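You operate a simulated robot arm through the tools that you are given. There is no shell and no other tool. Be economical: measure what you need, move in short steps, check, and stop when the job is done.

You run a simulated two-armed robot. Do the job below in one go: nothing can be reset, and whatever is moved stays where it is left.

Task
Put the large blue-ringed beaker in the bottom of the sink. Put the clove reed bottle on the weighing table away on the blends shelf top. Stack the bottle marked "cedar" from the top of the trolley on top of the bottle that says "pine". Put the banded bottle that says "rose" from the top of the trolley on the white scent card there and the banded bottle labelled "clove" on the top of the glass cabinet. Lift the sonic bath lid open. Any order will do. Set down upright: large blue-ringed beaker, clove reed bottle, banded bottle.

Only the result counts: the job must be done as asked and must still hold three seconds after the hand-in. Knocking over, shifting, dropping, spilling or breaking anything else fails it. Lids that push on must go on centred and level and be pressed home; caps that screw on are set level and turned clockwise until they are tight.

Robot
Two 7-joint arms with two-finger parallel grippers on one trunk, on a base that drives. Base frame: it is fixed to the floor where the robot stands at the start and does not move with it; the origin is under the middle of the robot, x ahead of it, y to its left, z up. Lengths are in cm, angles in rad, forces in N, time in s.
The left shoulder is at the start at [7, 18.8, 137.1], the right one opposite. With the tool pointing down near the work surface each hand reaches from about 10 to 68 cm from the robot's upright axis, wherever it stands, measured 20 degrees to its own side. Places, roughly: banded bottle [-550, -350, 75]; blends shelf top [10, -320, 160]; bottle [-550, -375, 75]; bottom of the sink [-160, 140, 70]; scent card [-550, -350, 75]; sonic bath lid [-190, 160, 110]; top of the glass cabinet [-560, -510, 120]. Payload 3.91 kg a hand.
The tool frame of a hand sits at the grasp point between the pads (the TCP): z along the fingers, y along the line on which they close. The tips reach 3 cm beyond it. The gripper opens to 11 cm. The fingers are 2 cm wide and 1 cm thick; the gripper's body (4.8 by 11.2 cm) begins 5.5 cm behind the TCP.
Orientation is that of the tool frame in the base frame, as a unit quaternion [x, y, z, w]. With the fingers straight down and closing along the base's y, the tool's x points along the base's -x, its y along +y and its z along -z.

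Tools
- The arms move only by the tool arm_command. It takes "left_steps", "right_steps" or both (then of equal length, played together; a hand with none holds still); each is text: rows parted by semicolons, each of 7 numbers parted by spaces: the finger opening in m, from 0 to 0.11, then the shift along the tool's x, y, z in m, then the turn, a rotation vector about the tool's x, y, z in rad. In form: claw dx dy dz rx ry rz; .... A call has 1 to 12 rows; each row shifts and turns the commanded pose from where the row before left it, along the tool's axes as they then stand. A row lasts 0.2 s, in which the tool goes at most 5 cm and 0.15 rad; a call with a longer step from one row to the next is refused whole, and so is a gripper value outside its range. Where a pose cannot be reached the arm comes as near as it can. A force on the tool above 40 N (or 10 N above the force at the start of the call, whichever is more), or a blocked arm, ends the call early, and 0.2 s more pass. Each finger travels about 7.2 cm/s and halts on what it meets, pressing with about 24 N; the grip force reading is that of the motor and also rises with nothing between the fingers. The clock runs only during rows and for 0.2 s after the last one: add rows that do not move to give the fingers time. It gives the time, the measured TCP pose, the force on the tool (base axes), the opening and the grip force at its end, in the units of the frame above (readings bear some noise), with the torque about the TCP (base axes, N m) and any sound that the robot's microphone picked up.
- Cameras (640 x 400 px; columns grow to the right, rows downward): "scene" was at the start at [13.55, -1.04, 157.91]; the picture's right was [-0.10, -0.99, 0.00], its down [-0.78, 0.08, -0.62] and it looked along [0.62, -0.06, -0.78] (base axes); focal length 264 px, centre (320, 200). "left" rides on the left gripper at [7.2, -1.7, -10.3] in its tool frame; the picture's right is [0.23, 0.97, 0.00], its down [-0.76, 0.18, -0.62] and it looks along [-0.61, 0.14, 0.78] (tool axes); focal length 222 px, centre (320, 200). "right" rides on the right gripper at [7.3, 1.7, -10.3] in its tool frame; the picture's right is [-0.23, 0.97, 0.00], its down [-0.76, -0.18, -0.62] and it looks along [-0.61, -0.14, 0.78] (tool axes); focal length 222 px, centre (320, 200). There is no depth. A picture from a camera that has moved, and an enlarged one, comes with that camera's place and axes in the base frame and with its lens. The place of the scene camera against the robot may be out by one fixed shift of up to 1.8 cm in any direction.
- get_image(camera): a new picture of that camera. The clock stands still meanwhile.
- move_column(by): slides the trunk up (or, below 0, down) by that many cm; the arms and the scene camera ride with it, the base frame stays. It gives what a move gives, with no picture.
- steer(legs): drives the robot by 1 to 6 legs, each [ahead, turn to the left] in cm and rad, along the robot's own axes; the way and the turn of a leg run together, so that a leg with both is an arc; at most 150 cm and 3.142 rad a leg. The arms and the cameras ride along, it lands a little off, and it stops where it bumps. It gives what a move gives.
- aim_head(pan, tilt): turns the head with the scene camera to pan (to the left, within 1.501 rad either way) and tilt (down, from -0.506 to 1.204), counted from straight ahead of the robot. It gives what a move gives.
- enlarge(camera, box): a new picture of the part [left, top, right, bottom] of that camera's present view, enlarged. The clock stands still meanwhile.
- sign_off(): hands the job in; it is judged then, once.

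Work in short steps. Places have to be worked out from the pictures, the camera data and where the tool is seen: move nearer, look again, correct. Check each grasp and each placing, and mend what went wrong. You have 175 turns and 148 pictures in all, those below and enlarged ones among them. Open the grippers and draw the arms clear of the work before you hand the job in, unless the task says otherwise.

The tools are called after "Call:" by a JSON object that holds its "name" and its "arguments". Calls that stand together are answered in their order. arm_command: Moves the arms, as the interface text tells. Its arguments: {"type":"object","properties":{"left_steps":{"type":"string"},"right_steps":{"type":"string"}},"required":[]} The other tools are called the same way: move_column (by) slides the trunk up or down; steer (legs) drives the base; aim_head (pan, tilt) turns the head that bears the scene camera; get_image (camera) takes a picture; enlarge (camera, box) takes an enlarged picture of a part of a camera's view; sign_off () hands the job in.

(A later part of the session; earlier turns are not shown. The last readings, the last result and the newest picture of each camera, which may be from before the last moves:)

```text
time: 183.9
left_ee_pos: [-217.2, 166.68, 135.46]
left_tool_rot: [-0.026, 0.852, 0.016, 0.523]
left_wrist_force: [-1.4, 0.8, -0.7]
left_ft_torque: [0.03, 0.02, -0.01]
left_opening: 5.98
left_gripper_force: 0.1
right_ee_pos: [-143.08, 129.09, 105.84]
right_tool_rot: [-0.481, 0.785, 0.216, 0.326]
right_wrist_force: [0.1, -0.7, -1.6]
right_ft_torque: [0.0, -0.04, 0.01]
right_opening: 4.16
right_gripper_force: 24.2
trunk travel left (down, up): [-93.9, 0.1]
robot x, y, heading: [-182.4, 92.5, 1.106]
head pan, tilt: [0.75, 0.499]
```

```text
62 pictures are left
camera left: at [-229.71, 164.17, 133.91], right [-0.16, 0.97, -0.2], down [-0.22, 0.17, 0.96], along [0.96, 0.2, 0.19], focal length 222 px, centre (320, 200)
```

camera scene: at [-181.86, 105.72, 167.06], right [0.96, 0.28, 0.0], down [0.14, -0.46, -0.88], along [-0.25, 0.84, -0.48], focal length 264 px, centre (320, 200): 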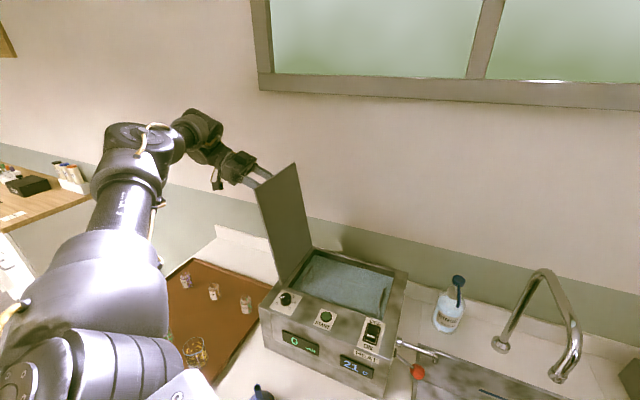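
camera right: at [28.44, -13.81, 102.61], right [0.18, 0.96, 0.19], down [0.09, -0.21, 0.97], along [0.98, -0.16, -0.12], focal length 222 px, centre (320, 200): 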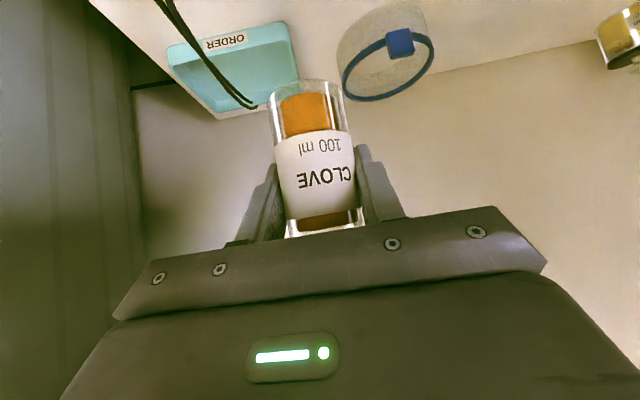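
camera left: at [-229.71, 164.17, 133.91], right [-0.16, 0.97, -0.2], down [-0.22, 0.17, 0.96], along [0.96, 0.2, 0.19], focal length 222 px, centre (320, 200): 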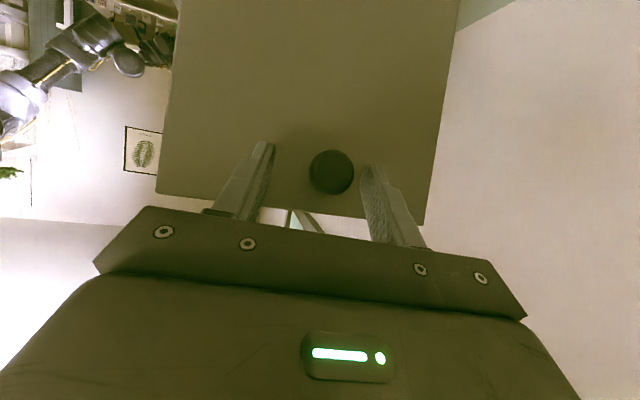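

The lid stays open by itself. I withdraw the hand away from the lid first, then up and clear.

Call:
{"name": "arm_command", "arguments": {"left_steps": "0.06 0 0 -0.015 0 0 0;0.06 0 0 -0.015 0 0 0;0.06 -0.02 0 -0.02 0 0 0;0.06 -0.03 0 -0.02 0 0 0;0.06 -0.03 0 -0.02 0 0 0;0.06 -0.03 -0.02 -0.01 0 0 0;0.06 0 0 0 0 0 0"}}

Call:
{"name": "get_image", "arguments": {"camera": "scene"}}

```text
time: 185.5
left_ee_pos: [-213.1, 166.22, 144.7]
left_tool_rot: [-0.026, 0.851, 0.016, 0.524]
left_wrist_force: [0.2, 0.6, -0.7]
left_ft_torque: [-0.01, 0.06, -0.04]
left_opening: 6.0
left_gripper_force: 0.1
left hand out of reach, approached as far as the arm can: row 1, 2, 3, 4, 5, 6
right_ee_pos: [-143.05, 128.84, 105.88]
right_tool_rot: [-0.482, 0.784, 0.217, 0.326]
right_wrist_force: [-0.4, -0.2, -2.5]
right_ft_torque: [-0.04, 0.0, -0.01]
right_opening: 4.17
right_gripper_force: 24.3
trunk travel left (down, up): [-93.9, 0.1]
robot x, y, heading: [-182.38, 92.96, 1.109]
head pan, tilt: [0.75, 0.499]
```

```text
61 pictures are left
camera scene: at [-181.86, 105.79, 167.06], right [0.96, 0.28, 0.0], down [0.14, -0.46, -0.88], along [-0.25, 0.84, -0.48], focal length 264 px, centre (320, 200)
```

scene: 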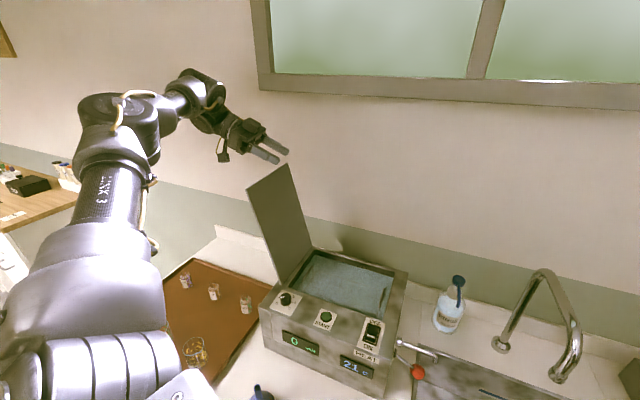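

The lid stays open and the hand is clear. I back away and verify the lid and sink once more.

Call:
{"name": "steer", "arguments": {"legs": [[-40, 0]]}}

Call:
{"name": "aim_head", "arguments": {"pan": 0.3, "tilt": 0.6}}

Call:
{"name": "get_image", "arguments": {"camera": "scene"}}

```text
time: 188.0
left_ee_pos: [-231.17, 130.31, 144.68]
left_tool_rot: [-0.027, 0.851, 0.017, 0.524]
left_wrist_force: [0.6, 0.2, 0.6]
left_ft_torque: [0.02, 0.04, -0.01]
left_opening: 5.99
left_gripper_force: 0.0
right_ee_pos: [-161.02, 93.29, 105.7]
right_tool_rot: [-0.482, 0.784, 0.218, 0.325]
right_wrist_force: [-0.2, -0.1, -2.4]
right_ft_torque: [0.01, 0.07, -0.04]
right_opening: 4.15
right_gripper_force: 23.9
trunk travel left (down, up): [-93.9, 0.1]
robot x, y, heading: [-200.36, 56.94, 1.112]
head pan, tilt: [0.75, 0.499]
```

```text
time: 188.9
left_ee_pos: [-231.27, 130.13, 144.84]
left_tool_rot: [-0.028, 0.851, 0.018, 0.523]
left_wrist_force: [0.1, 0.1, 0.0]
left_ft_torque: [0.01, 0.02, 0.0]
left_opening: 6.0
left_gripper_force: 0.0
right_ee_pos: [-161.23, 92.97, 105.91]
right_tool_rot: [-0.483, 0.783, 0.218, 0.326]
right_wrist_force: [1.0, -0.1, -1.7]
right_ft_torque: [-0.02, 0.03, 0.01]
right_opening: 4.17
right_gripper_force: 23.9
trunk travel left (down, up): [-93.9, 0.1]
robot x, y, heading: [-199.95, 56.42, 1.112]
head pan, tilt: [0.3, 0.6]
```

```text
60 pictures are left
camera scene: at [-195.83, 69.69, 166.17], right [0.99, -0.16, 0.0], down [-0.09, -0.56, -0.83], along [0.13, 0.81, -0.56], focal length 264 px, centre (320, 200)
```

scene: 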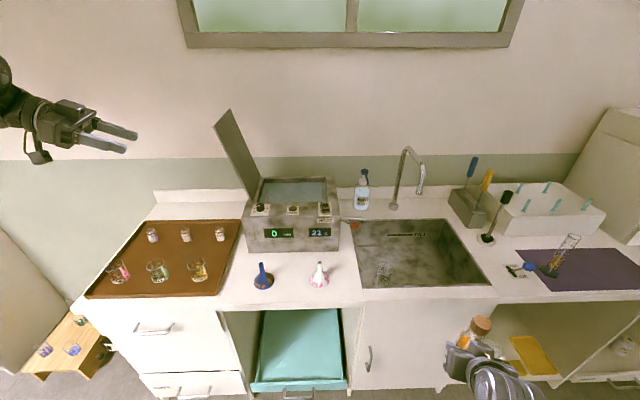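

Lid (~110°) and beaker are fine. I return the left hand to a neutral downward pose.

Call:
{"name": "arm_command", "arguments": {"left_steps": "0.06 0 0 0 0 0.138 0;0.06 0 0 0 0 0.138 0;0.06 0 0 0 0 0.138 0;0.06 0 0 0 0 0.138 0;0.06 0 0 0 0 0.138 0;0.06 0 0 0 0 0.138 0;0.06 0 0 0 0 0.138 0;0.06 0 0 0 0 0.138 0;0.06 -0.02 -0.02 0.03 0 0 0;0.06 -0.02 -0.02 0.03 0 0 0;0.06 -0.02 -0.02 0.03 0 0 0;0.06 -0.02 -0.02 0.03 0 0 0"}}

Call:
{"name": "arm_command", "arguments": {"left_steps": "0.06 -0.02 -0.02 0 0 0 -0.12;0.06 -0.02 -0.02 0 0 0 -0.12;0.06 -0.02 -0.02 0 0 0 -0.12;0.06 -0.02 -0.02 0 0 0 -0.12;0.06 0 0 0 0 0 -0.12;0.06 0 0 0 0 0 -0.12;0.06 0 0 0 0 0 -0.12;0.06 0 0 0 0 0 -0.12;0.06 0 0 0 0 0 -0.12;0.06 0 0 0 0 0 0"}}

```text
time: 191.5
left_ee_pos: [-201.18, 125.77, 142.07]
left_tool_rot: [-0.031, 0.962, 0.012, 0.271]
left_wrist_force: [0.1, -0.2, -0.4]
left_ft_torque: [-0.01, 0.02, 0.0]
left_opening: 6.01
left_gripper_force: 0.1
left hand out of reach, approached as far as the arm can: row 1, 2, 3, 4, 5, 6, 7, 8
right_ee_pos: [-160.69, 93.1, 105.58]
right_tool_rot: [-0.482, 0.784, 0.219, 0.323]
right_wrist_force: [-0.2, -0.1, -2.1]
right_ft_torque: [-0.03, 0.0, 0.02]
right_opening: 4.15
right_gripper_force: 24.3
trunk travel left (down, up): [-93.9, 0.1]
robot x, y, heading: [-200.44, 56.84, 1.112]
head pan, tilt: [0.3, 0.6]
```

```text
time: 193.7
left_ee_pos: [-193.36, 119.79, 146.98]
left_tool_rot: [-0.522, 0.808, -0.131, 0.239]
left_wrist_force: [0.7, 0.0, 0.5]
left_ft_torque: [-0.04, -0.01, -0.01]
left_opening: 5.99
left_gripper_force: 0.1
right_ee_pos: [-161.03, 93.08, 105.83]
right_tool_rot: [-0.482, 0.784, 0.217, 0.325]
right_wrist_force: [-0.6, -0.3, -1.9]
right_ft_torque: [-0.04, 0.03, 0.0]
right_opening: 4.14
right_gripper_force: 23.9
trunk travel left (down, up): [-93.9, 0.1]
robot x, y, heading: [-200.59, 56.71, 1.106]
head pan, tilt: [0.3, 0.6]
```

Now to the blends shelf. I drive around the island to the aisle at x≈-70 and south.

Call:
{"name": "steer", "arguments": {"legs": [[0, -1.24], [131, 0], [0, -1.44], [130, 0]]}}

Call:
{"name": "aim_head", "arguments": {"pan": 0.4, "tilt": 0.25}}

Call:
{"name": "get_image", "arguments": {"camera": "scene"}}

```text
time: 212.9
left_ee_pos: [-55.02, -149.68, 146.83]
left_tool_rot: [0.685, 0.676, -0.261, -0.079]
left_wrist_force: [0.2, 0.3, -0.3]
left_ft_torque: [0.05, 0.01, -0.04]
left_opening: 5.98
left_gripper_force: 0.0
right_ee_pos: [-95.55, -138.09, 105.81]
right_tool_rot: [0.668, 0.633, -0.274, 0.28]
right_wrist_force: [0.2, 0.9, -3.0]
right_ft_torque: [0.0, 0.01, 0.02]
right_opening: 4.16
right_gripper_force: 24.5
trunk travel left (down, up): [-93.9, 0.1]
robot x, y, heading: [-74.19, -89.14, -1.62]
head pan, tilt: [0.3, 0.6]
```

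```text
time: 213.8
left_ee_pos: [-55.22, -149.79, 146.86]
left_tool_rot: [0.684, 0.676, -0.26, -0.079]
left_wrist_force: [0.1, 0.1, 0.6]
left_ft_torque: [-0.03, 0.01, 0.0]
left_opening: 6.0
left_gripper_force: 0.0
right_ee_pos: [-95.51, -138.3, 105.75]
right_tool_rot: [0.668, 0.633, -0.273, 0.28]
right_wrist_force: [-0.8, -0.2, -1.1]
right_ft_torque: [0.01, 0.03, 0.03]
right_opening: 4.15
right_gripper_force: 23.9
trunk travel left (down, up): [-93.9, 0.1]
robot x, y, heading: [-74.53, -88.8, -1.613]
head pan, tilt: [0.4, 0.25]
```

```text
59 pictures are left
camera scene: at [-70.13, -103.35, 169.37], right [-0.94, -0.34, 0.0], down [-0.09, 0.23, -0.97], along [0.33, -0.91, -0.25], focal length 264 px, centre (320, 200)
```

scene: 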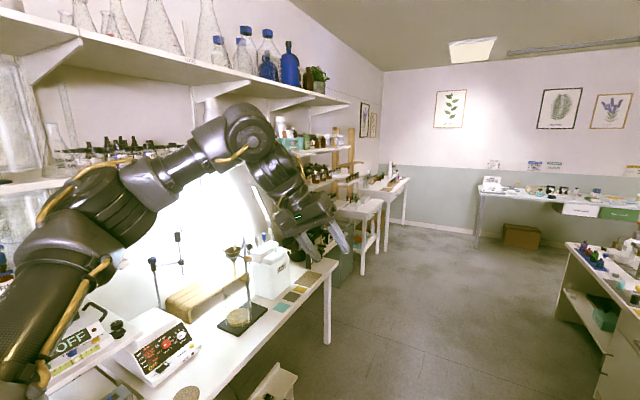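

I drive on about 140 cm and turn left to view the blends shelf unit.

Call:
{"name": "steer", "arguments": {"legs": [[145, 0.04], [70, 0]]}}

Call:
{"name": "aim_head", "arguments": {"pan": 1.3, "tilt": 0.2}}

Call:
{"name": "get_image", "arguments": {"camera": "scene"}}

```text
time: 224.3
left_ee_pos: [-52.33, -360.51, 146.93]
left_tool_rot: [0.661, 0.699, -0.263, -0.07]
left_wrist_force: [0.1, 0.2, -0.6]
left_ft_torque: [-0.04, 0.03, -0.02]
left_opening: 5.99
left_gripper_force: 0.1
right_ee_pos: [-93.33, -351.83, 105.89]
right_tool_rot: [0.646, 0.655, -0.265, 0.289]
right_wrist_force: [0.4, 0.2, -2.2]
right_ft_torque: [0.01, 0.0, -0.05]
right_opening: 4.15
right_gripper_force: 24.4
trunk travel left (down, up): [-93.9, 0.1]
robot x, y, heading: [-74.85, -301.63, -1.546]
head pan, tilt: [0.4, 0.25]
```

```text
time: 225.5
left_ee_pos: [-52.27, -360.66, 146.91]
left_tool_rot: [0.661, 0.699, -0.263, -0.07]
left_wrist_force: [-0.5, 0.5, -0.3]
left_ft_torque: [0.02, 0.01, -0.03]
left_opening: 5.97
left_gripper_force: 0.0
right_ee_pos: [-93.2, -351.93, 105.77]
right_tool_rot: [0.646, 0.656, -0.264, 0.289]
right_wrist_force: [0.1, 0.4, -1.6]
right_ft_torque: [0.03, 0.03, -0.01]
right_opening: 4.14
right_gripper_force: 23.8
trunk travel left (down, up): [-93.9, 0.1]
robot x, y, heading: [-75.03, -301.42, -1.548]
head pan, tilt: [1.3, 0.201]
```

```text
58 pictures are left
camera scene: at [-65.14, -309.12, 169.84], right [-0.25, -0.97, 0.0], down [-0.19, 0.05, -0.98], along [0.95, -0.24, -0.2], focal length 264 px, centre (320, 200)
```

scene: 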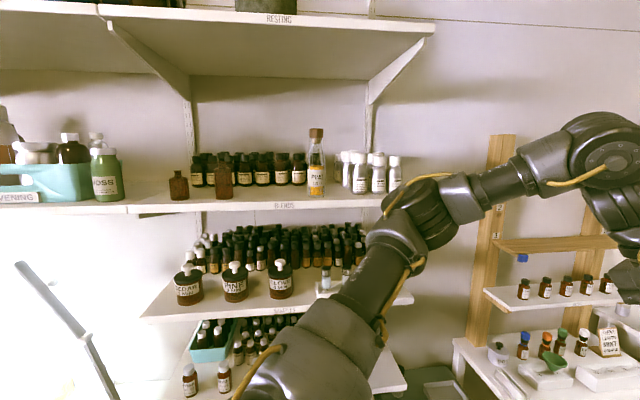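

The "BLENDS" shelf with a PINE reed bottle is in view, with another shelf above it. I zoom in to choose a free spot.

Call:
{"name": "enlarge", "arguments": {"camera": "scene", "box": [130, 110, 430, 240]}}

```text
2.13 times, centred on (280, 175) of scene
camera zoom: at [-65.14, -309.12, 169.84], right [-0.25, -0.97, 0.0], down [-0.19, 0.05, -0.98], along [0.95, -0.24, -0.2], focal length 563 px, centre (405, 253)
```

zoom: 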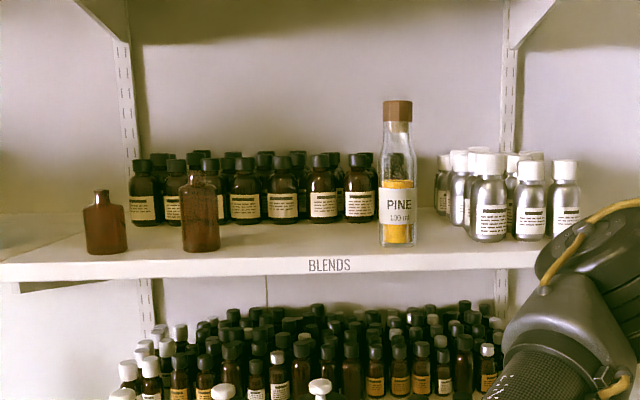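

A free spot lies in front of the dark bottles between the brown bottle and PINE, at about [-3, -312.5], shelf z≈158.5. I turn away to gain space, move off from the shelf, tuck the left arm aside, and then turn back to face it.

Call:
{"name": "steer", "arguments": {"legs": [[0, -1.55], [48, 0]]}}

Call:
{"name": "arm_command", "arguments": {"left_steps": "0.06 0.035 0.027 -0.007 0 0 0;0.06 0.035 0.027 -0.007 0 0 0;0.06 0.035 0.027 -0.007 0 0 0;0.06 0.035 0.027 -0.007 0 0 0;0.06 0.035 0.027 -0.007 0 0 0;0.06 0.035 0.027 -0.007 0 0 0;0.06 0.035 0.027 -0.007 0 0 0;0.06 0.035 0.027 -0.007 0 0 0;0.06 0 0 0 0 0 0"}}

Call:
{"name": "steer", "arguments": {"legs": [[0, -3.14]]}}

Call:
{"name": "aim_head", "arguments": {"pan": 0, "tilt": 0.35}}

Call:
{"name": "get_image", "arguments": {"camera": "scene"}}

```text
time: 232.1
left_ee_pos: [-181.88, -327.53, 147.01]
left_tool_rot: [0.961, 0.036, -0.139, -0.235]
left_wrist_force: [-0.5, 0.2, 0.1]
left_ft_torque: [-0.03, 0.02, 0.02]
left_opening: 5.99
left_gripper_force: 0.0
right_ee_pos: [-174.01, -286.45, 105.95]
right_tool_rot: [0.92, 0.016, -0.391, 0.022]
right_wrist_force: [-1.0, -0.2, -1.6]
right_ft_torque: [-0.02, -0.02, -0.04]
right_opening: 4.15
right_gripper_force: 23.7
trunk travel left (down, up): [-93.9, 0.1]
robot x, y, heading: [-123.21, -303.28, -3.103]
head pan, tilt: [1.3, 0.201]
```

```text
time: 234.1
left_ee_pos: [-153.68, -345.41, 134.67]
left_tool_rot: [0.962, 0.036, -0.137, -0.235]
left_wrist_force: [0.1, -0.3, 0.0]
left_ft_torque: [-0.02, -0.03, 0.01]
left_opening: 6.01
left_gripper_force: 0.0
right_ee_pos: [-174.22, -286.4, 105.64]
right_tool_rot: [0.92, 0.016, -0.39, 0.022]
right_wrist_force: [0.4, -0.3, -2.6]
right_ft_torque: [-0.02, -0.05, 0.0]
right_opening: 4.17
right_gripper_force: 23.3
trunk travel left (down, up): [-93.9, 0.1]
robot x, y, heading: [-123.16, -303.49, -3.108]
head pan, tilt: [1.3, 0.201]
```

```text
time: 242.0
left_ee_pos: [-90.93, -263.2, 134.76]
left_tool_rot: [-0.01, 0.962, -0.239, 0.132]
left_wrist_force: [0.2, 0.3, -0.4]
left_ft_torque: [0.02, 0.0, 0.03]
left_opening: 6.03
left_gripper_force: 0.0
right_ee_pos: [-73.66, -323.05, 105.8]
right_tool_rot: [0.009, 0.921, 0.011, 0.39]
right_wrist_force: [-0.2, 0.1, -2.6]
right_ft_torque: [0.02, 0.02, 0.01]
right_opening: 4.16
right_gripper_force: 24.1
trunk travel left (down, up): [-93.9, 0.1]
robot x, y, heading: [-123.27, -303.3, -0.013]
head pan, tilt: [1.3, 0.201]
```

```text
time: 243.4
left_ee_pos: [-91.04, -263.1, 134.71]
left_tool_rot: [-0.011, 0.962, -0.238, 0.133]
left_wrist_force: [-0.3, -0.8, 0.7]
left_ft_torque: [0.01, -0.02, 0.01]
left_opening: 5.99
left_gripper_force: 0.1
right_ee_pos: [-73.7, -323.16, 105.7]
right_tool_rot: [0.009, 0.92, 0.01, 0.391]
right_wrist_force: [-0.2, -0.9, -2.4]
right_ft_torque: [-0.02, 0.01, -0.02]
right_opening: 4.17
right_gripper_force: 23.8
trunk travel left (down, up): [-93.9, 0.1]
robot x, y, heading: [-122.97, -303.48, -0.012]
head pan, tilt: [0.0, 0.351]
```

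```text
56 pictures are left
camera scene: at [-108.03, -303.92, 168.44], right [-0.01, -1.0, 0.0], down [-0.34, 0.0, -0.94], along [0.94, -0.01, -0.34], focal length 264 px, centre (320, 200)
```

scene: 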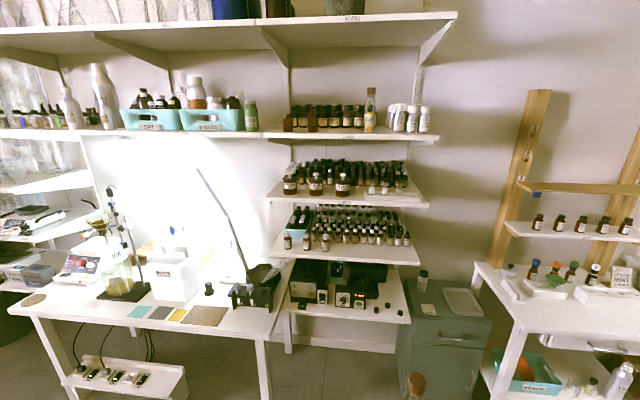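

All clear here. I raise the right hand straight up to shelf height in free space.

Call:
{"name": "arm_command", "arguments": {"right_steps": "0.03 -0.033 0 -0.033 0 0 0;0.03 -0.033 0 -0.033 0 0 0;0.03 -0.033 0 -0.033 0 0 0;0.03 -0.033 0 -0.033 0 0 0;0.03 -0.033 0 -0.033 0 0 0;0.03 -0.033 0 -0.033 0 0 0;0.03 -0.033 0 -0.033 0 0 0;0.03 -0.033 0 -0.033 0 0 0;0.03 -0.033 0 -0.033 0 0 0;0.03 -0.033 0 -0.033 0 0 0;0.03 -0.033 0 -0.033 0 0 0;0.03 0 0 0 0 0 0"}}

Call:
{"name": "get_image", "arguments": {"camera": "scene"}}

```text
time: 246.1
left_ee_pos: [-90.95, -263.21, 134.64]
left_tool_rot: [-0.011, 0.962, -0.238, 0.132]
left_wrist_force: [1.3, -0.4, -0.7]
left_ft_torque: [0.03, -0.03, 0.01]
left_opening: 6.02
left_gripper_force: 0.1
right_ee_pos: [-73.9, -323.68, 124.31]
right_tool_rot: [0.009, 0.92, 0.011, 0.391]
right_wrist_force: [0.3, 1.0, -1.5]
right_ft_torque: [0.03, 0.03, 0.01]
right_opening: 4.2
right_gripper_force: 24.3
right hand out of reach, approached as far as the arm can: row 5, 6, 7, 8, 9, 10, 11
trunk travel left (down, up): [-93.9, 0.1]
robot x, y, heading: [-123.54, -303.0, -0.01]
head pan, tilt: [0.0, 0.351]
```

```text
55 pictures are left
camera scene: at [-108.04, -303.95, 168.44], right [-0.01, -1.0, 0.0], down [-0.34, 0.0, -0.94], along [0.94, -0.01, -0.34], focal length 264 px, centre (320, 200)
```

scene: 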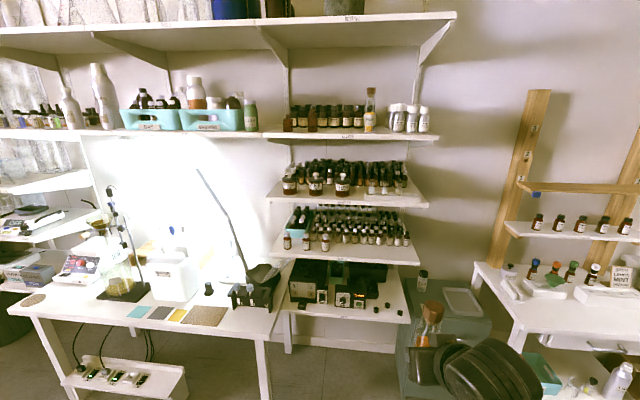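

The arm is too folded there; extending it forward should let it rise. I move it forward and then up.

Call:
{"name": "arm_command", "arguments": {"right_steps": "0.03 -0.028 0 0.0285 0 0 0;0.03 -0.028 0 0.0285 0 0 0;0.03 -0.028 0 0.0285 0 0 0;0.03 -0.028 0 0.0285 0 0 0;0.03 0 0 0 0 0 0"}}

```text
time: 247.2
left_ee_pos: [-90.93, -263.29, 134.8]
left_tool_rot: [-0.011, 0.962, -0.238, 0.132]
left_wrist_force: [-1.3, 0.1, 0.9]
left_ft_torque: [0.01, 0.0, 0.04]
left_opening: 6.01
left_gripper_force: 0.1
right_ee_pos: [-58.12, -323.96, 124.36]
right_tool_rot: [0.007, 0.92, 0.011, 0.392]
right_wrist_force: [0.7, 0.2, -2.1]
right_ft_torque: [0.01, 0.02, 0.0]
right_opening: 4.19
right_gripper_force: 24.3
trunk travel left (down, up): [-93.9, 0.1]
robot x, y, heading: [-123.3, -303.48, -0.015]
head pan, tilt: [0.0, 0.351]
```

Call:
{"name": "arm_command", "arguments": {"right_steps": "0.03 -0.03 0 -0.03 0 0 0;0.03 -0.03 0 -0.03 0 0 0;0.03 -0.03 0 -0.03 0 0 0;0.03 -0.03 0 -0.03 0 0 0;0.03 -0.03 0 -0.03 0 0 0;0.03 -0.03 0 -0.03 0 0 0;0.03 -0.03 0 -0.03 0 0 0;0.03 -0.03 0 -0.03 0 0 0;0.03 -0.03 0 -0.03 0 0 0;0.03 -0.03 0 -0.03 0 0 0;0.03 -0.03 0 -0.03 0 0 0;0.03 0 0 0 0 0 0"}}

```text
time: 247.7
left_ee_pos: [-90.75, -262.94, 134.66]
left_tool_rot: [-0.011, 0.962, -0.238, 0.132]
left_wrist_force: [0.7, -0.5, 0.2]
left_ft_torque: [0.02, -0.03, -0.02]
left_opening: 5.97
left_gripper_force: 0.0
right_ee_pos: [-57.8, -323.94, 129.75]
right_tool_rot: [0.007, 0.917, 0.01, 0.4]
right_wrist_force: [26.5, 6.2, -11.7]
right_ft_torque: [-0.17, -0.59, -1.1]
right_opening: 4.17
right_gripper_force: 24.0
trunk travel left (down, up): [-93.9, 0.1]
robot x, y, heading: [-123.53, -303.36, -0.015]
head pan, tilt: [0.0, 0.351]
stopped in row 2 (right hand): the force on the tool passed its limit (the readings are from after the stop); the commanded pose is now the measured one
```

The right arm's low-elbow posture can't reach that height, so I'll set the bottle on a free patch of the table nearby and re-grasp it with the left arm, which reaches high. I lower the right hand and drive there.

Call:
{"name": "arm_command", "arguments": {"right_steps": "0.03 0.03 0 0.012 0 0 0;0.03 0.04 0 0.0166 0 0 0;0.03 0.04 0 0.0166 0 0 0;0.03 0.04 0 0.0166 0 0 0;0.03 0.04 0 0.0166 0 0 0;0.03 0 0 0 0 0 0"}}

Call:
{"name": "steer", "arguments": {"legs": [[0, 1.35], [97, 0], [0, -1.34]]}}

Call:
{"name": "aim_head", "arguments": {"pan": 0, "tilt": 0.6}}

Call:
{"name": "get_image", "arguments": {"camera": "scene"}}

```text
time: 249.1
left_ee_pos: [-90.94, -263.13, 134.77]
left_tool_rot: [-0.011, 0.962, -0.238, 0.131]
left_wrist_force: [0.8, 0.4, 0.6]
left_ft_torque: [0.01, 0.01, 0.0]
left_opening: 6.01
left_gripper_force: 0.0
right_ee_pos: [-65.24, -323.49, 110.67]
right_tool_rot: [0.007, 0.917, 0.011, 0.399]
right_wrist_force: [0.1, 0.0, -2.0]
right_ft_torque: [-0.02, 0.02, 0.02]
right_opening: 4.18
right_gripper_force: 24.2
trunk travel left (down, up): [-93.9, 0.1]
robot x, y, heading: [-123.5, -303.42, -0.012]
head pan, tilt: [0.0, 0.351]
```

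```text
time: 260.8
left_ee_pos: [-71.14, -167.29, 134.71]
left_tool_rot: [-0.03, 0.962, -0.236, 0.138]
left_wrist_force: [0.0, 0.3, -0.1]
left_ft_torque: [-0.02, -0.02, 0.0]
left_opening: 5.99
left_gripper_force: 0.2
right_ee_pos: [-43.29, -226.66, 110.65]
right_tool_rot: [-0.011, 0.917, 0.018, 0.398]
right_wrist_force: [-0.1, 0.5, -1.8]
right_ft_torque: [-0.02, 0.01, 0.0]
right_opening: 4.18
right_gripper_force: 24.1
trunk travel left (down, up): [-93.9, 0.1]
robot x, y, heading: [-102.01, -208.9, 0.027]
head pan, tilt: [0.0, 0.351]
```

```text
time: 261.6
left_ee_pos: [-71.17, -167.46, 134.7]
left_tool_rot: [-0.03, 0.962, -0.236, 0.136]
left_wrist_force: [-0.2, 0.3, 0.6]
left_ft_torque: [0.0, 0.0, 0.03]
left_opening: 6.0
left_gripper_force: 0.1
right_ee_pos: [-43.12, -226.71, 110.65]
right_tool_rot: [-0.01, 0.916, 0.018, 0.4]
right_wrist_force: [-1.0, -0.7, -2.6]
right_ft_torque: [0.02, 0.04, -0.01]
right_opening: 4.15
right_gripper_force: 23.7
trunk travel left (down, up): [-93.9, 0.1]
robot x, y, heading: [-102.28, -208.82, 0.03]
head pan, tilt: [0.0, 0.6]
```

```text
54 pictures are left
camera scene: at [-87.24, -208.92, 166.16], right [0.02, -1.0, 0.0], down [-0.56, -0.01, -0.83], along [0.82, 0.02, -0.56], focal length 264 px, centre (320, 200)
```

scene: 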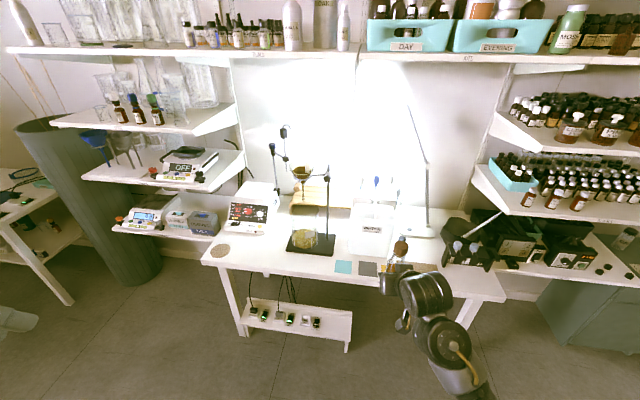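

I choose the free strip at about [0, -179] left of the ring stand. I shift the base sideways first, keeping the hand clear of the stand.

Call:
{"name": "steer", "arguments": {"legs": [[0, 1.52], [33, 0], [0, -1.55], [33, 0]]}}

Call:
{"name": "arm_command", "arguments": {"right_steps": "0.03 0 0.035 0 0 0 0;0.03 0 0.035 0 0 0 0;0.03 0 0.035 0 0 0 0;0.03 0 0.035 0 0 0 0;0.03 0 0 0 0 0 0"}}

Call:
{"name": "get_image", "arguments": {"camera": "scene"}}

Call:
{"name": "get_image", "arguments": {"camera": "right"}}

```text
time: 273.1
left_ee_pos: [-34.13, -138.79, 134.84]
left_tool_rot: [0.014, 0.962, -0.242, 0.128]
left_wrist_force: [-0.6, 0.0, 0.1]
left_ft_torque: [0.0, 0.0, 0.04]
left_opening: 5.97
left_gripper_force: 0.1
right_ee_pos: [-11.33, -200.39, 110.84]
right_tool_rot: [0.03, 0.916, 0.0, 0.399]
right_wrist_force: [-0.1, 0.0, -1.7]
right_ft_torque: [0.0, 0.01, 0.01]
right_opening: 4.18
right_gripper_force: 24.1
trunk travel left (down, up): [-93.9, 0.1]
robot x, y, heading: [-68.46, -177.89, -0.062]
head pan, tilt: [0.0, 0.6]
```

```text
time: 274.3
left_ee_pos: [-34.04, -138.86, 134.74]
left_tool_rot: [0.014, 0.962, -0.241, 0.127]
left_wrist_force: [-0.1, -0.3, -0.2]
left_ft_torque: [0.03, 0.02, -0.01]
left_opening: 6.02
left_gripper_force: 0.1
right_ee_pos: [-10.53, -186.25, 110.9]
right_tool_rot: [0.03, 0.916, 0.001, 0.399]
right_wrist_force: [-0.4, -0.4, -2.1]
right_ft_torque: [-0.01, 0.02, -0.01]
right_opening: 4.15
right_gripper_force: 24.0
trunk travel left (down, up): [-93.9, 0.1]
robot x, y, heading: [-68.54, -177.65, -0.061]
head pan, tilt: [0.0, 0.6]
```

```text
53 pictures are left
camera scene: at [-53.6, -178.64, 166.17], right [-0.06, -1.0, 0.0], down [-0.56, 0.04, -0.83], along [0.82, -0.05, -0.56], focal length 264 px, centre (320, 200)
```

scene: 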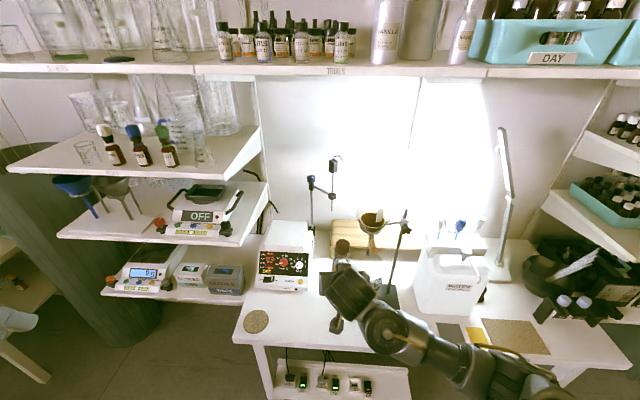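

```text
52 pictures are left
camera right: at [-23.02, -183.91, 112.58], right [0.21, 0.96, 0.19], down [0.05, -0.21, 0.98], along [0.98, -0.19, -0.09], focal length 222 px, centre (320, 200)
```

right: 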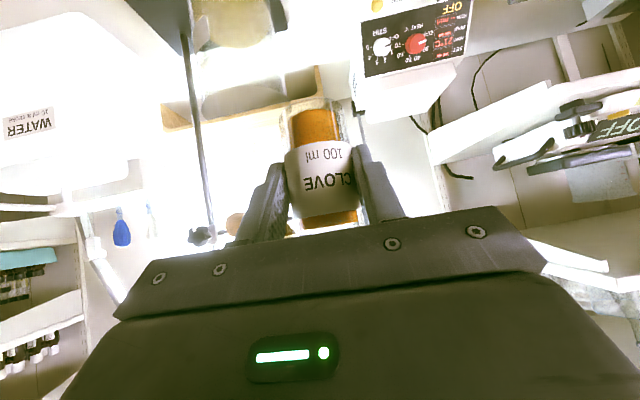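

I move over the spot [1, -175] and descend to just above the table.

Call:
{"name": "arm_command", "arguments": {"right_steps": "0.03 -0.0184 0.029 0.0197 0 0.013 0;0.03 -0.0184 0.029 0.0197 0 0.013 0;0.03 -0.0184 0.029 0.0197 0 0 0;0.03 -0.0184 0.029 0.0197 0 0 0;0.03 0.028 0 0.0268 0 0 0;0.03 0.028 0 0.0268 0 0 0;0.03 0.028 0 0.0268 0 0 0;0.03 0.028 0 0.0268 0 0 0;0.03 0.028 0 0.0268 0 0 0;0.03 0.028 0 0.0268 0 0 0;0.03 0.02 0 0.019 0 0 0;0.03 0 0 0 0 0 0"}}

Call:
{"name": "get_image", "arguments": {"camera": "right"}}

Call:
{"name": "get_image", "arguments": {"camera": "scene"}}

```text
time: 277.1
left_ee_pos: [-33.91, -138.67, 134.77]
left_tool_rot: [0.013, 0.962, -0.241, 0.127]
left_wrist_force: [-0.1, 0.3, -0.5]
left_ft_torque: [0.0, 0.0, -0.01]
left_opening: 6.02
left_gripper_force: 0.0
right_ee_pos: [2.15, -180.13, 91.88]
right_tool_rot: [0.045, 0.919, -0.031, 0.391]
right_wrist_force: [0.7, -0.6, -2.3]
right_ft_torque: [-0.04, 0.04, -0.05]
right_opening: 4.15
right_gripper_force: 24.2
right hand out of reach, approached as far as the arm can: row 9, 10, 11
trunk travel left (down, up): [-93.9, 0.1]
robot x, y, heading: [-68.25, -177.29, -0.064]
head pan, tilt: [0.0, 0.6]
stopped in row 12 (right hand): the arm was blocked; the commanded pose is now the measured one
```

```text
51 pictures are left
camera right: at [-10.09, -177.07, 93.78], right [0.26, 0.96, 0.14], down [0.06, -0.16, 0.98], along [0.96, -0.25, -0.1], focal length 222 px, centre (320, 200)
```

right: 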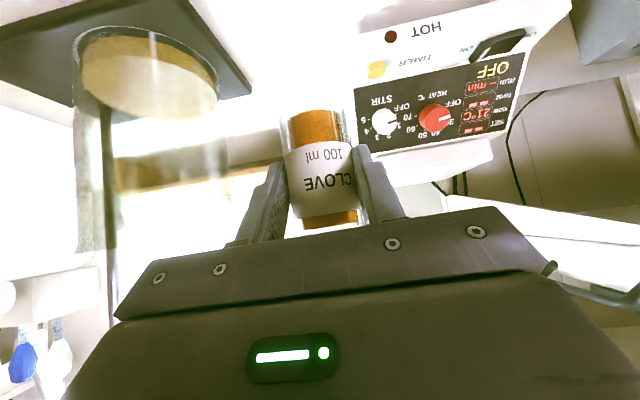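

```text
50 pictures are left
camera scene: at [-53.56, -178.47, 166.16], right [-0.06, -1.0, 0.0], down [-0.56, 0.04, -0.82], along [0.82, -0.05, -0.57], focal length 264 px, centre (320, 200)
```

scene: 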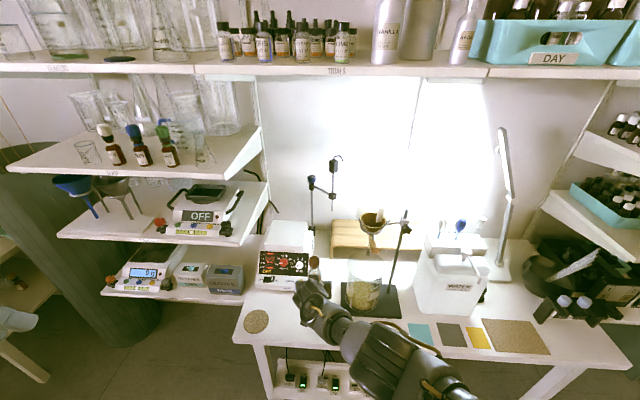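

Out of reach there. I pull the hand back toward its comfortable zone and shift the base left and closer.

Call:
{"name": "arm_command", "arguments": {"right_steps": "0.03 -0.02 0 -0.02 0 0 0;0.03 0.0015 -0.026 -0.0377 0 0 0;0.03 0.0015 -0.026 -0.0377 0 0 0;0.03 0.0015 -0.026 -0.0377 0 0 0;0.03 0.0015 -0.026 -0.0377 0 0 0;0.03 0.0015 -0.026 -0.0377 0 0 0;0.03 0.0015 -0.02 -0.0377 0 0 0;0.03 0 0 0 0 0 0"}}

Call:
{"name": "steer", "arguments": {"legs": [[0, 1.63], [16, 0], [0, -1.57], [10, 0]]}}

Call:
{"name": "get_image", "arguments": {"camera": "right"}}

```text
time: 278.9
left_ee_pos: [-34.11, -138.71, 134.69]
left_tool_rot: [0.014, 0.962, -0.242, 0.127]
left_wrist_force: [0.0, -0.3, 0.0]
left_ft_torque: [0.0, 0.01, 0.0]
left_opening: 5.99
left_gripper_force: 0.1
right_ee_pos: [-16.2, -192.51, 110.29]
right_tool_rot: [0.043, 0.919, -0.028, 0.39]
right_wrist_force: [0.5, 0.0, -2.3]
right_ft_torque: [-0.02, 0.04, -0.04]
right_opening: 4.14
right_gripper_force: 24.0
trunk travel left (down, up): [-93.9, 0.1]
robot x, y, heading: [-68.48, -177.53, -0.062]
head pan, tilt: [0.0, 0.6]
```

```text
time: 288.8
left_ee_pos: [-25.31, -122.68, 134.88]
left_tool_rot: [0.002, 0.962, -0.24, 0.134]
left_wrist_force: [-1.3, 0.2, 0.4]
left_ft_torque: [0.01, -0.06, 0.01]
left_opening: 5.99
left_gripper_force: 0.0
right_ee_pos: [-6.01, -176.08, 110.76]
right_tool_rot: [0.032, 0.919, -0.022, 0.393]
right_wrist_force: [-0.9, 0.3, -1.2]
right_ft_torque: [0.0, -0.02, 0.02]
right_opening: 4.12
right_gripper_force: 23.8
trunk travel left (down, up): [-93.9, 0.1]
robot x, y, heading: [-57.56, -162.2, -0.036]
head pan, tilt: [0.0, 0.6]
```

```text
49 pictures are left
camera right: at [-18.46, -173.31, 112.33], right [0.23, 0.96, 0.15], down [0.06, -0.17, 0.98], along [0.97, -0.22, -0.1], focal length 222 px, centre (320, 200)
```

right: 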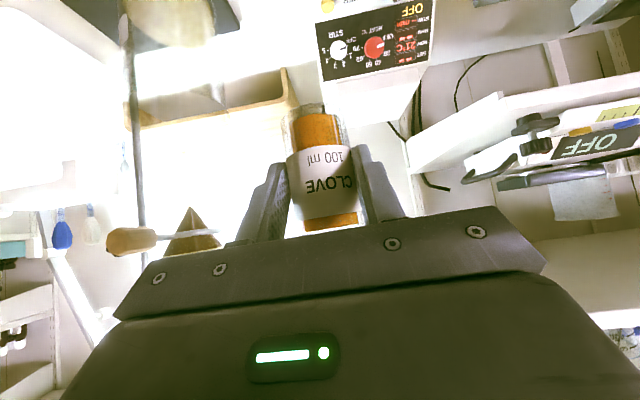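

Good position. I correct a ~3° roll and descend to a few cm above the table.

Call:
{"name": "arm_command", "arguments": {"right_steps": "0.03 0.0217 0.001 0.0326 -0.0175 0 0.0185;0.03 0.0217 0.001 0.0326 -0.0175 0 0.0185;0.03 0.0217 0.001 0.0326 0 0 0;0.03 0.0217 0.001 0.0326 0 0 0;0.03 0.0217 0.001 0.0326 0 0 0;0.03 0.0217 0.001 0.0326 0 0 0;0.03 0.0217 0.001 0.0326 0 0 0;0.03 0 0 0 0 0 0"}}

Call:
{"name": "get_image", "arguments": {"camera": "right"}}

```text
time: 290.6
left_ee_pos: [-24.4, -122.65, 134.84]
left_tool_rot: [0.001, 0.962, -0.239, 0.13]
left_wrist_force: [-1.0, -0.1, 0.3]
left_ft_torque: [0.02, -0.04, -0.01]
left_opening: 6.0
left_gripper_force: 0.1
right_ee_pos: [0.41, -175.24, 83.66]
right_tool_rot: [0.041, 0.919, 0.002, 0.391]
right_wrist_force: [-0.5, 0.1, -1.4]
right_ft_torque: [0.0, 0.04, 0.04]
right_opening: 4.16
right_gripper_force: 23.8
trunk travel left (down, up): [-93.9, 0.1]
robot x, y, heading: [-58.06, -162.17, -0.041]
head pan, tilt: [0.0, 0.6]
```

```text
48 pictures are left
camera right: at [-11.87, -172.57, 85.41], right [0.23, 0.95, 0.2], down [0.06, -0.22, 0.97], along [0.97, -0.21, -0.11], focal length 222 px, centre (320, 200)
```

right: 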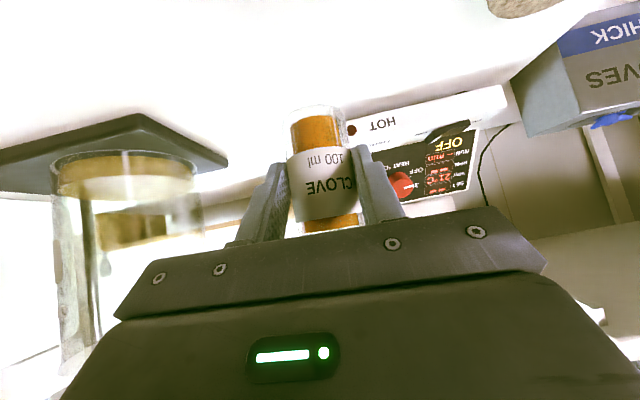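

Clear all around. I lower slowly until contact.

Call:
{"name": "arm_command", "arguments": {"right_steps": "0.03 0.0072 0 0.0069 0 0 0;0.03 0.005 0 0.0048 0 0 0;0.03 0.0036 0 0.0035 0 0 0;0.03 0.0036 0 0.0035 0 0 0;0.03 0.002 0 0.002 0 0 0;0.03 0 0 0 0 0 0"}}

```text
time: 292.0
left_ee_pos: [-24.5, -122.76, 134.73]
left_tool_rot: [0.001, 0.962, -0.24, 0.13]
left_wrist_force: [0.4, 0.6, 0.0]
left_ft_torque: [0.0, -0.01, -0.03]
left_opening: 6.0
left_gripper_force: 0.0
right_ee_pos: [0.5, -175.23, 80.55]
right_tool_rot: [0.043, 0.919, 0.0, 0.392]
right_wrist_force: [-0.1, 0.1, -2.2]
right_ft_torque: [0.03, 0.04, -0.02]
right_opening: 4.17
right_gripper_force: 24.2
trunk travel left (down, up): [-93.9, 0.1]
robot x, y, heading: [-57.9, -162.29, -0.043]
head pan, tilt: [0.0, 0.6]
```

Call:
{"name": "arm_command", "arguments": {"right_steps": "0.03 0.0036 0 0.0035 0 0 0;0.03 0.0036 0 0.0035 0 0 0;0.03 0.0036 0 0.0035 0 0 0;0.03 0.0025 0 0.0024 0 0 0;0.03 0 0 0 0 0 0"}}

```text
time: 293.2
left_ee_pos: [-24.32, -122.74, 134.69]
left_tool_rot: [0.002, 0.962, -0.239, 0.13]
left_wrist_force: [0.0, 0.1, 0.4]
left_ft_torque: [0.02, -0.04, 0.02]
left_opening: 5.98
left_gripper_force: 0.1
right_ee_pos: [0.47, -175.03, 78.63]
right_tool_rot: [0.042, 0.919, 0.001, 0.391]
right_wrist_force: [0.2, -0.1, -2.6]
right_ft_torque: [-0.01, 0.04, 0.0]
right_opening: 4.13
right_gripper_force: 24.0
trunk travel left (down, up): [-93.9, 0.1]
robot x, y, heading: [-57.79, -162.0, -0.039]
head pan, tilt: [0.0, 0.6]
```

Table is lower here; I continue.

Call:
{"name": "arm_command", "arguments": {"right_steps": "0.03 0.0036 0 0.0035 0 0 0;0.03 0.0036 0 0.0035 0 0 0;0.03 0.0036 0 0.0035 0 0 0;0.03 0.0036 0 0.0035 0 0 0;0.03 0.0036 0 0.0035 0 0 0;0.03 0 0 0 0 0 0"}}

Call:
{"name": "get_image", "arguments": {"camera": "right"}}

```text
time: 294.6
left_ee_pos: [-24.78, -122.64, 134.8]
left_tool_rot: [0.002, 0.962, -0.24, 0.132]
left_wrist_force: [-0.3, 0.7, 0.0]
left_ft_torque: [0.0, 0.0, 0.0]
left_opening: 6.0
left_gripper_force: 0.2
right_ee_pos: [0.61, -175.38, 76.46]
right_tool_rot: [0.043, 0.918, -0.002, 0.394]
right_wrist_force: [-5.2, 0.2, 19.5]
right_ft_torque: [-0.37, -0.17, -0.01]
right_opening: 4.15
right_gripper_force: 23.7
trunk travel left (down, up): [-93.9, 0.1]
robot x, y, heading: [-57.95, -162.12, -0.044]
head pan, tilt: [0.0, 0.6]
```

```text
47 pictures are left
camera right: at [-11.83, -172.69, 78.19], right [0.23, 0.95, 0.19], down [0.06, -0.21, 0.98], along [0.97, -0.22, -0.11], focal length 222 px, centre (320, 200)
```

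right: 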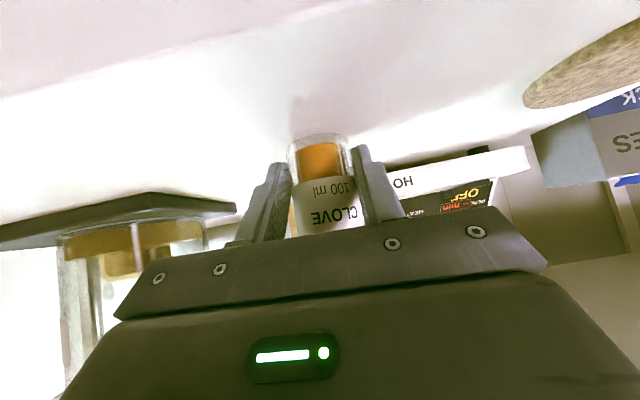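

Contact made (the bottle slid slightly in the grip). I relieve a little, release, and back out along the fingers.

Call:
{"name": "arm_command", "arguments": {"right_steps": "0.03 -0.0015 0 -0.0015 0 0 0;0.05 0 0 0 0 0 0;0.072 0 0 0 0 0 0;0.072 0 0 0 0 0 0;0.072 0 0 -0.02 0 0 0;0.072 0 0 -0.03 0 0 0;0.072 0 0 -0.04 0 0 0;0.072 0 0 -0.04 0 0 0;0.072 0 0 0 0 0 0"}}

Call:
{"name": "get_image", "arguments": {"camera": "right"}}

```text
time: 296.6
left_ee_pos: [-24.4, -122.63, 134.74]
left_tool_rot: [0.002, 0.962, -0.24, 0.13]
left_wrist_force: [-0.2, 0.7, -0.2]
left_ft_torque: [-0.03, 0.02, 0.05]
left_opening: 5.99
left_gripper_force: 0.0
right_ee_pos: [-8.87, -174.38, 85.25]
right_tool_rot: [0.042, 0.92, 0.001, 0.391]
right_wrist_force: [-0.7, 0.1, 0.4]
right_ft_torque: [0.02, 0.01, 0.02]
right_opening: 7.21
right_gripper_force: 0.0
trunk travel left (down, up): [-93.9, 0.1]
robot x, y, heading: [-57.78, -162.43, -0.041]
head pan, tilt: [0.0, 0.6]
```

```text
46 pictures are left
camera right: at [-21.16, -171.78, 87.11], right [0.23, 0.95, 0.2], down [0.07, -0.22, 0.97], along [0.97, -0.21, -0.11], focal length 222 px, centre (320, 200)
```

right: 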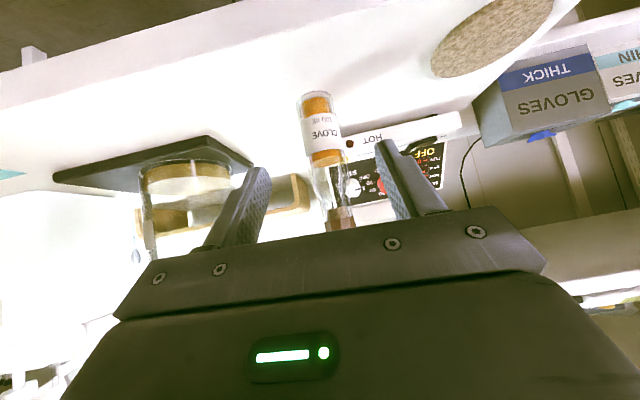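

The bottle stands upright on the table. I retreat the right hand, back off, shift the base to the right, and prepare the left hand with a 45° forward tilt.

Call:
{"name": "arm_command", "arguments": {"right_steps": "0.072 0 0 -0.04 0 0 0;0.072 -0.0185 0 -0.04 0 0 0;0.072 -0.0185 0 -0.04 0 0 0;0.072 -0.0185 0 -0.04 0 0 0;0.072 -0.0185 0 -0.04 0 0 0;0.072 -0.0185 0 -0.04 0 0 0;0.072 0 0 0 0 0 0"}}

Call:
{"name": "steer", "arguments": {"legs": [[-32, 0], [0, -1.53], [30, 0], [0, 1.57]]}}

Call:
{"name": "arm_command", "arguments": {"left_steps": "0.072 0 0 0 -0.125 0 0;0.072 0 0 0 -0.125 0 0;0.072 0 0 0 -0.125 0 0;0.072 0 0 0 -0.125 0 0;0.072 0 0 0 0 -0.133 0;0.072 0 0 0 0 -0.133 0;0.072 0 0 0 0 -0.133 0;0.072 0 0 0 0 -0.133 0;0.072 0 0 0 0 0 0"}}

Call:
{"name": "arm_command", "arguments": {"left_steps": "0.072 0.006 -0.0267 0.033 0 0 0;0.072 0.006 -0.0267 0.033 0 0 0;0.072 0.006 -0.0267 0.033 0 0 0;0.072 0.006 -0.0267 0.033 0 0 0;0.072 0.006 -0.0267 0.033 0 0 0;0.072 0.006 -0.0267 0.033 0 0 0;0.072 0.006 -0.0267 0.033 0 0 0;0.072 0.006 -0.0267 0.033 0 0 0;0.072 0 0 0 0 0 0"}}

Call:
{"name": "get_image", "arguments": {"camera": "scene"}}

```text
time: 297.6
left_ee_pos: [-24.64, -122.75, 134.8]
left_tool_rot: [0.002, 0.962, -0.239, 0.131]
left_wrist_force: [0.0, 0.0, -0.5]
left_ft_torque: [0.06, 0.0, -0.01]
left_opening: 5.99
left_gripper_force: 0.0
right_ee_pos: [-17.01, -181.26, 99.33]
right_tool_rot: [-0.017, 0.913, -0.079, 0.399]
right_wrist_force: [-1.0, 0.9, 1.0]
right_ft_torque: [0.01, -0.03, 0.02]
right_opening: 7.19
right_gripper_force: 0.1
trunk travel left (down, up): [-93.9, 0.1]
robot x, y, heading: [-58.12, -162.19, -0.042]
head pan, tilt: [0.0, 0.6]
stopped in row 5 (right hand): the arm was blocked; the commanded pose is now the measured one
```

```text
time: 309.0
left_ee_pos: [-57.63, -150.11, 134.69]
left_tool_rot: [-0.007, 0.962, -0.238, 0.132]
left_wrist_force: [1.1, 0.0, -0.3]
left_ft_torque: [0.02, -0.03, -0.04]
left_opening: 6.03
left_gripper_force: 0.0
right_ee_pos: [-48.83, -208.36, 99.34]
right_tool_rot: [-0.026, 0.913, -0.076, 0.399]
right_wrist_force: [1.2, -0.4, 0.2]
right_ft_torque: [-0.01, 0.0, 0.01]
right_opening: 7.2
right_gripper_force: 0.0
trunk travel left (down, up): [-93.9, 0.1]
robot x, y, heading: [-90.33, -190.37, -0.014]
head pan, tilt: [0.0, 0.6]
```

```text
time: 311.0
left_ee_pos: [-56.83, -148.79, 135.11]
left_tool_rot: [-0.033, 0.973, -0.102, 0.203]
left_wrist_force: [0.5, -0.1, 1.0]
left_ft_torque: [0.0, 0.0, 0.01]
left_opening: 7.19
left_gripper_force: 0.0
left hand out of reach, approached as far as the arm can: row 1, 2, 4, 5, 6, 7, 8
right_ee_pos: [-49.0, -208.24, 99.38]
right_tool_rot: [-0.026, 0.913, -0.076, 0.399]
right_wrist_force: [-1.2, -0.4, 1.1]
right_ft_torque: [-0.03, 0.0, 0.0]
right_opening: 7.21
right_gripper_force: 0.1
trunk travel left (down, up): [-93.9, 0.1]
robot x, y, heading: [-90.58, -190.31, -0.026]
head pan, tilt: [0.0, 0.6]
```

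```text
time: 313.0
left_ee_pos: [-44.33, -166.16, 114.32]
left_tool_rot: [-0.032, 0.972, -0.104, 0.21]
left_wrist_force: [-0.1, 0.3, -0.7]
left_ft_torque: [0.02, 0.01, 0.02]
left_opening: 7.23
left_gripper_force: 0.0
left hand out of reach, approached as far as the arm can: row 1, 2, 3, 4, 6, 7, 8
right_ee_pos: [-49.07, -208.23, 99.44]
right_tool_rot: [-0.026, 0.913, -0.075, 0.399]
right_wrist_force: [-0.1, 0.6, 0.5]
right_ft_torque: [0.0, -0.02, 0.0]
right_opening: 7.22
right_gripper_force: 0.1
trunk travel left (down, up): [-93.9, 0.1]
robot x, y, heading: [-90.65, -190.14, -0.02]
head pan, tilt: [0.0, 0.6]
```

```text
45 pictures are left
camera scene: at [-75.67, -190.74, 166.18], right [-0.02, -1.0, 0.0], down [-0.56, 0.01, -0.83], along [0.83, -0.02, -0.56], focal length 264 px, centre (320, 200)
```

scene: 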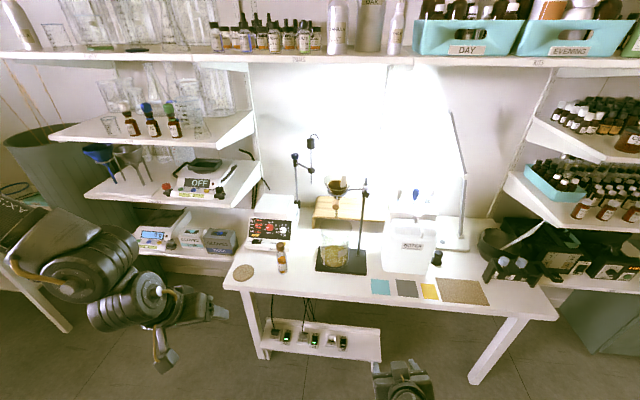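

The left arm is now in a freer zone; I finish levelling and tilting its hand.

Call:
{"name": "arm_command", "arguments": {"left_steps": "0.072 0 0 0 -0.12 0 0;0.072 0 0 0 -0.12 0 0;0.072 -0.01 0 0.01 0 -0.12 0;0.072 -0.01 0 0.01 0 -0.12 0;0.072 -0.01 0 0.01 0 -0.12 0;0.072 0 0 0 0 0 0"}}

```text
time: 314.4
left_ee_pos: [-37.36, -156.91, 111.9]
left_tool_rot: [-0.055, 0.925, 0.026, 0.374]
left_wrist_force: [0.1, 0.3, 0.5]
left_ft_torque: [0.04, 0.01, 0.01]
left_opening: 7.22
left_gripper_force: 0.0
left hand out of reach, approached as far as the arm can: row 1, 2, 4, 5
right_ee_pos: [-49.0, -208.51, 99.42]
right_tool_rot: [-0.024, 0.914, -0.077, 0.398]
right_wrist_force: [-0.1, 0.8, -0.6]
right_ft_torque: [0.0, -0.02, 0.0]
right_opening: 7.2
right_gripper_force: 0.1
trunk travel left (down, up): [-93.9, 0.1]
robot x, y, heading: [-90.28, -190.08, -0.024]
head pan, tilt: [0.0, 0.6]
```

The left hand is now level with 45° tilt. I drive 28 cm closer, and bring it behind the bottle.

Call:
{"name": "steer", "arguments": {"legs": [[28, 0]]}}

Call:
{"name": "arm_command", "arguments": {"left_steps": "0.072 0.003 -0.0378 -0.0034 0 0 0;0.072 0.003 -0.0378 -0.0034 0 0 0;0.072 0.003 -0.0378 -0.0034 0 0 0;0.072 0.003 -0.0378 -0.0034 0 0 0;0.072 0.003 -0.0378 -0.0034 0 0 0;0.072 0.0244 0 0.0273 0 0 0;0.072 0.0244 0 0.0273 0 0 0;0.072 0.0244 0 0.0273 0 0 0;0.072 0.0244 0 0.0273 0 0 0;0.072 0 0 0 0 0 0"}}

Call:
{"name": "get_image", "arguments": {"camera": "left"}}

```text
time: 316.4
left_ee_pos: [-8.76, -157.51, 112.01]
left_tool_rot: [-0.054, 0.925, 0.026, 0.375]
left_wrist_force: [-0.3, -0.5, -0.8]
left_ft_torque: [0.01, -0.04, 0.01]
left_opening: 7.21
left_gripper_force: 0.0
right_ee_pos: [-20.67, -209.01, 99.55]
right_tool_rot: [-0.025, 0.913, -0.076, 0.4]
right_wrist_force: [-0.4, -0.6, 0.4]
right_ft_torque: [-0.03, -0.05, 0.01]
right_opening: 7.2
right_gripper_force: 0.0
trunk travel left (down, up): [-93.9, 0.1]
robot x, y, heading: [-61.65, -190.81, -0.024]
head pan, tilt: [0.0, 0.6]
```

```text
time: 318.6
left_ee_pos: [-8.39, -154.28, 109.95]
left_tool_rot: [-0.054, 0.926, 0.026, 0.374]
left_wrist_force: [0.0, 0.3, -0.8]
left_ft_torque: [-0.02, 0.01, 0.02]
left_opening: 7.21
left_gripper_force: 0.0
left hand out of reach, approached as far as the arm can: row 1, 2, 3, 4, 5, 6, 7, 8, 9
right_ee_pos: [-20.47, -209.04, 99.46]
right_tool_rot: [-0.025, 0.913, -0.076, 0.4]
right_wrist_force: [-0.8, -0.6, -1.0]
right_ft_torque: [-0.02, 0.0, 0.01]
right_opening: 7.22
right_gripper_force: 0.1
trunk travel left (down, up): [-93.9, 0.1]
robot x, y, heading: [-62.04, -190.77, -0.023]
head pan, tilt: [0.0, 0.6]
```

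```text
44 pictures are left
camera left: at [-20.71, -157.51, 112.48], right [-0.28, 0.95, -0.15], down [0.09, 0.18, 0.98], along [0.96, 0.26, -0.14], focal length 222 px, centre (320, 200)
```

left: 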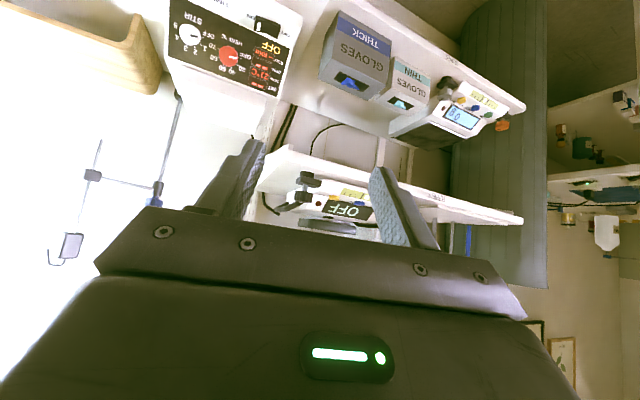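

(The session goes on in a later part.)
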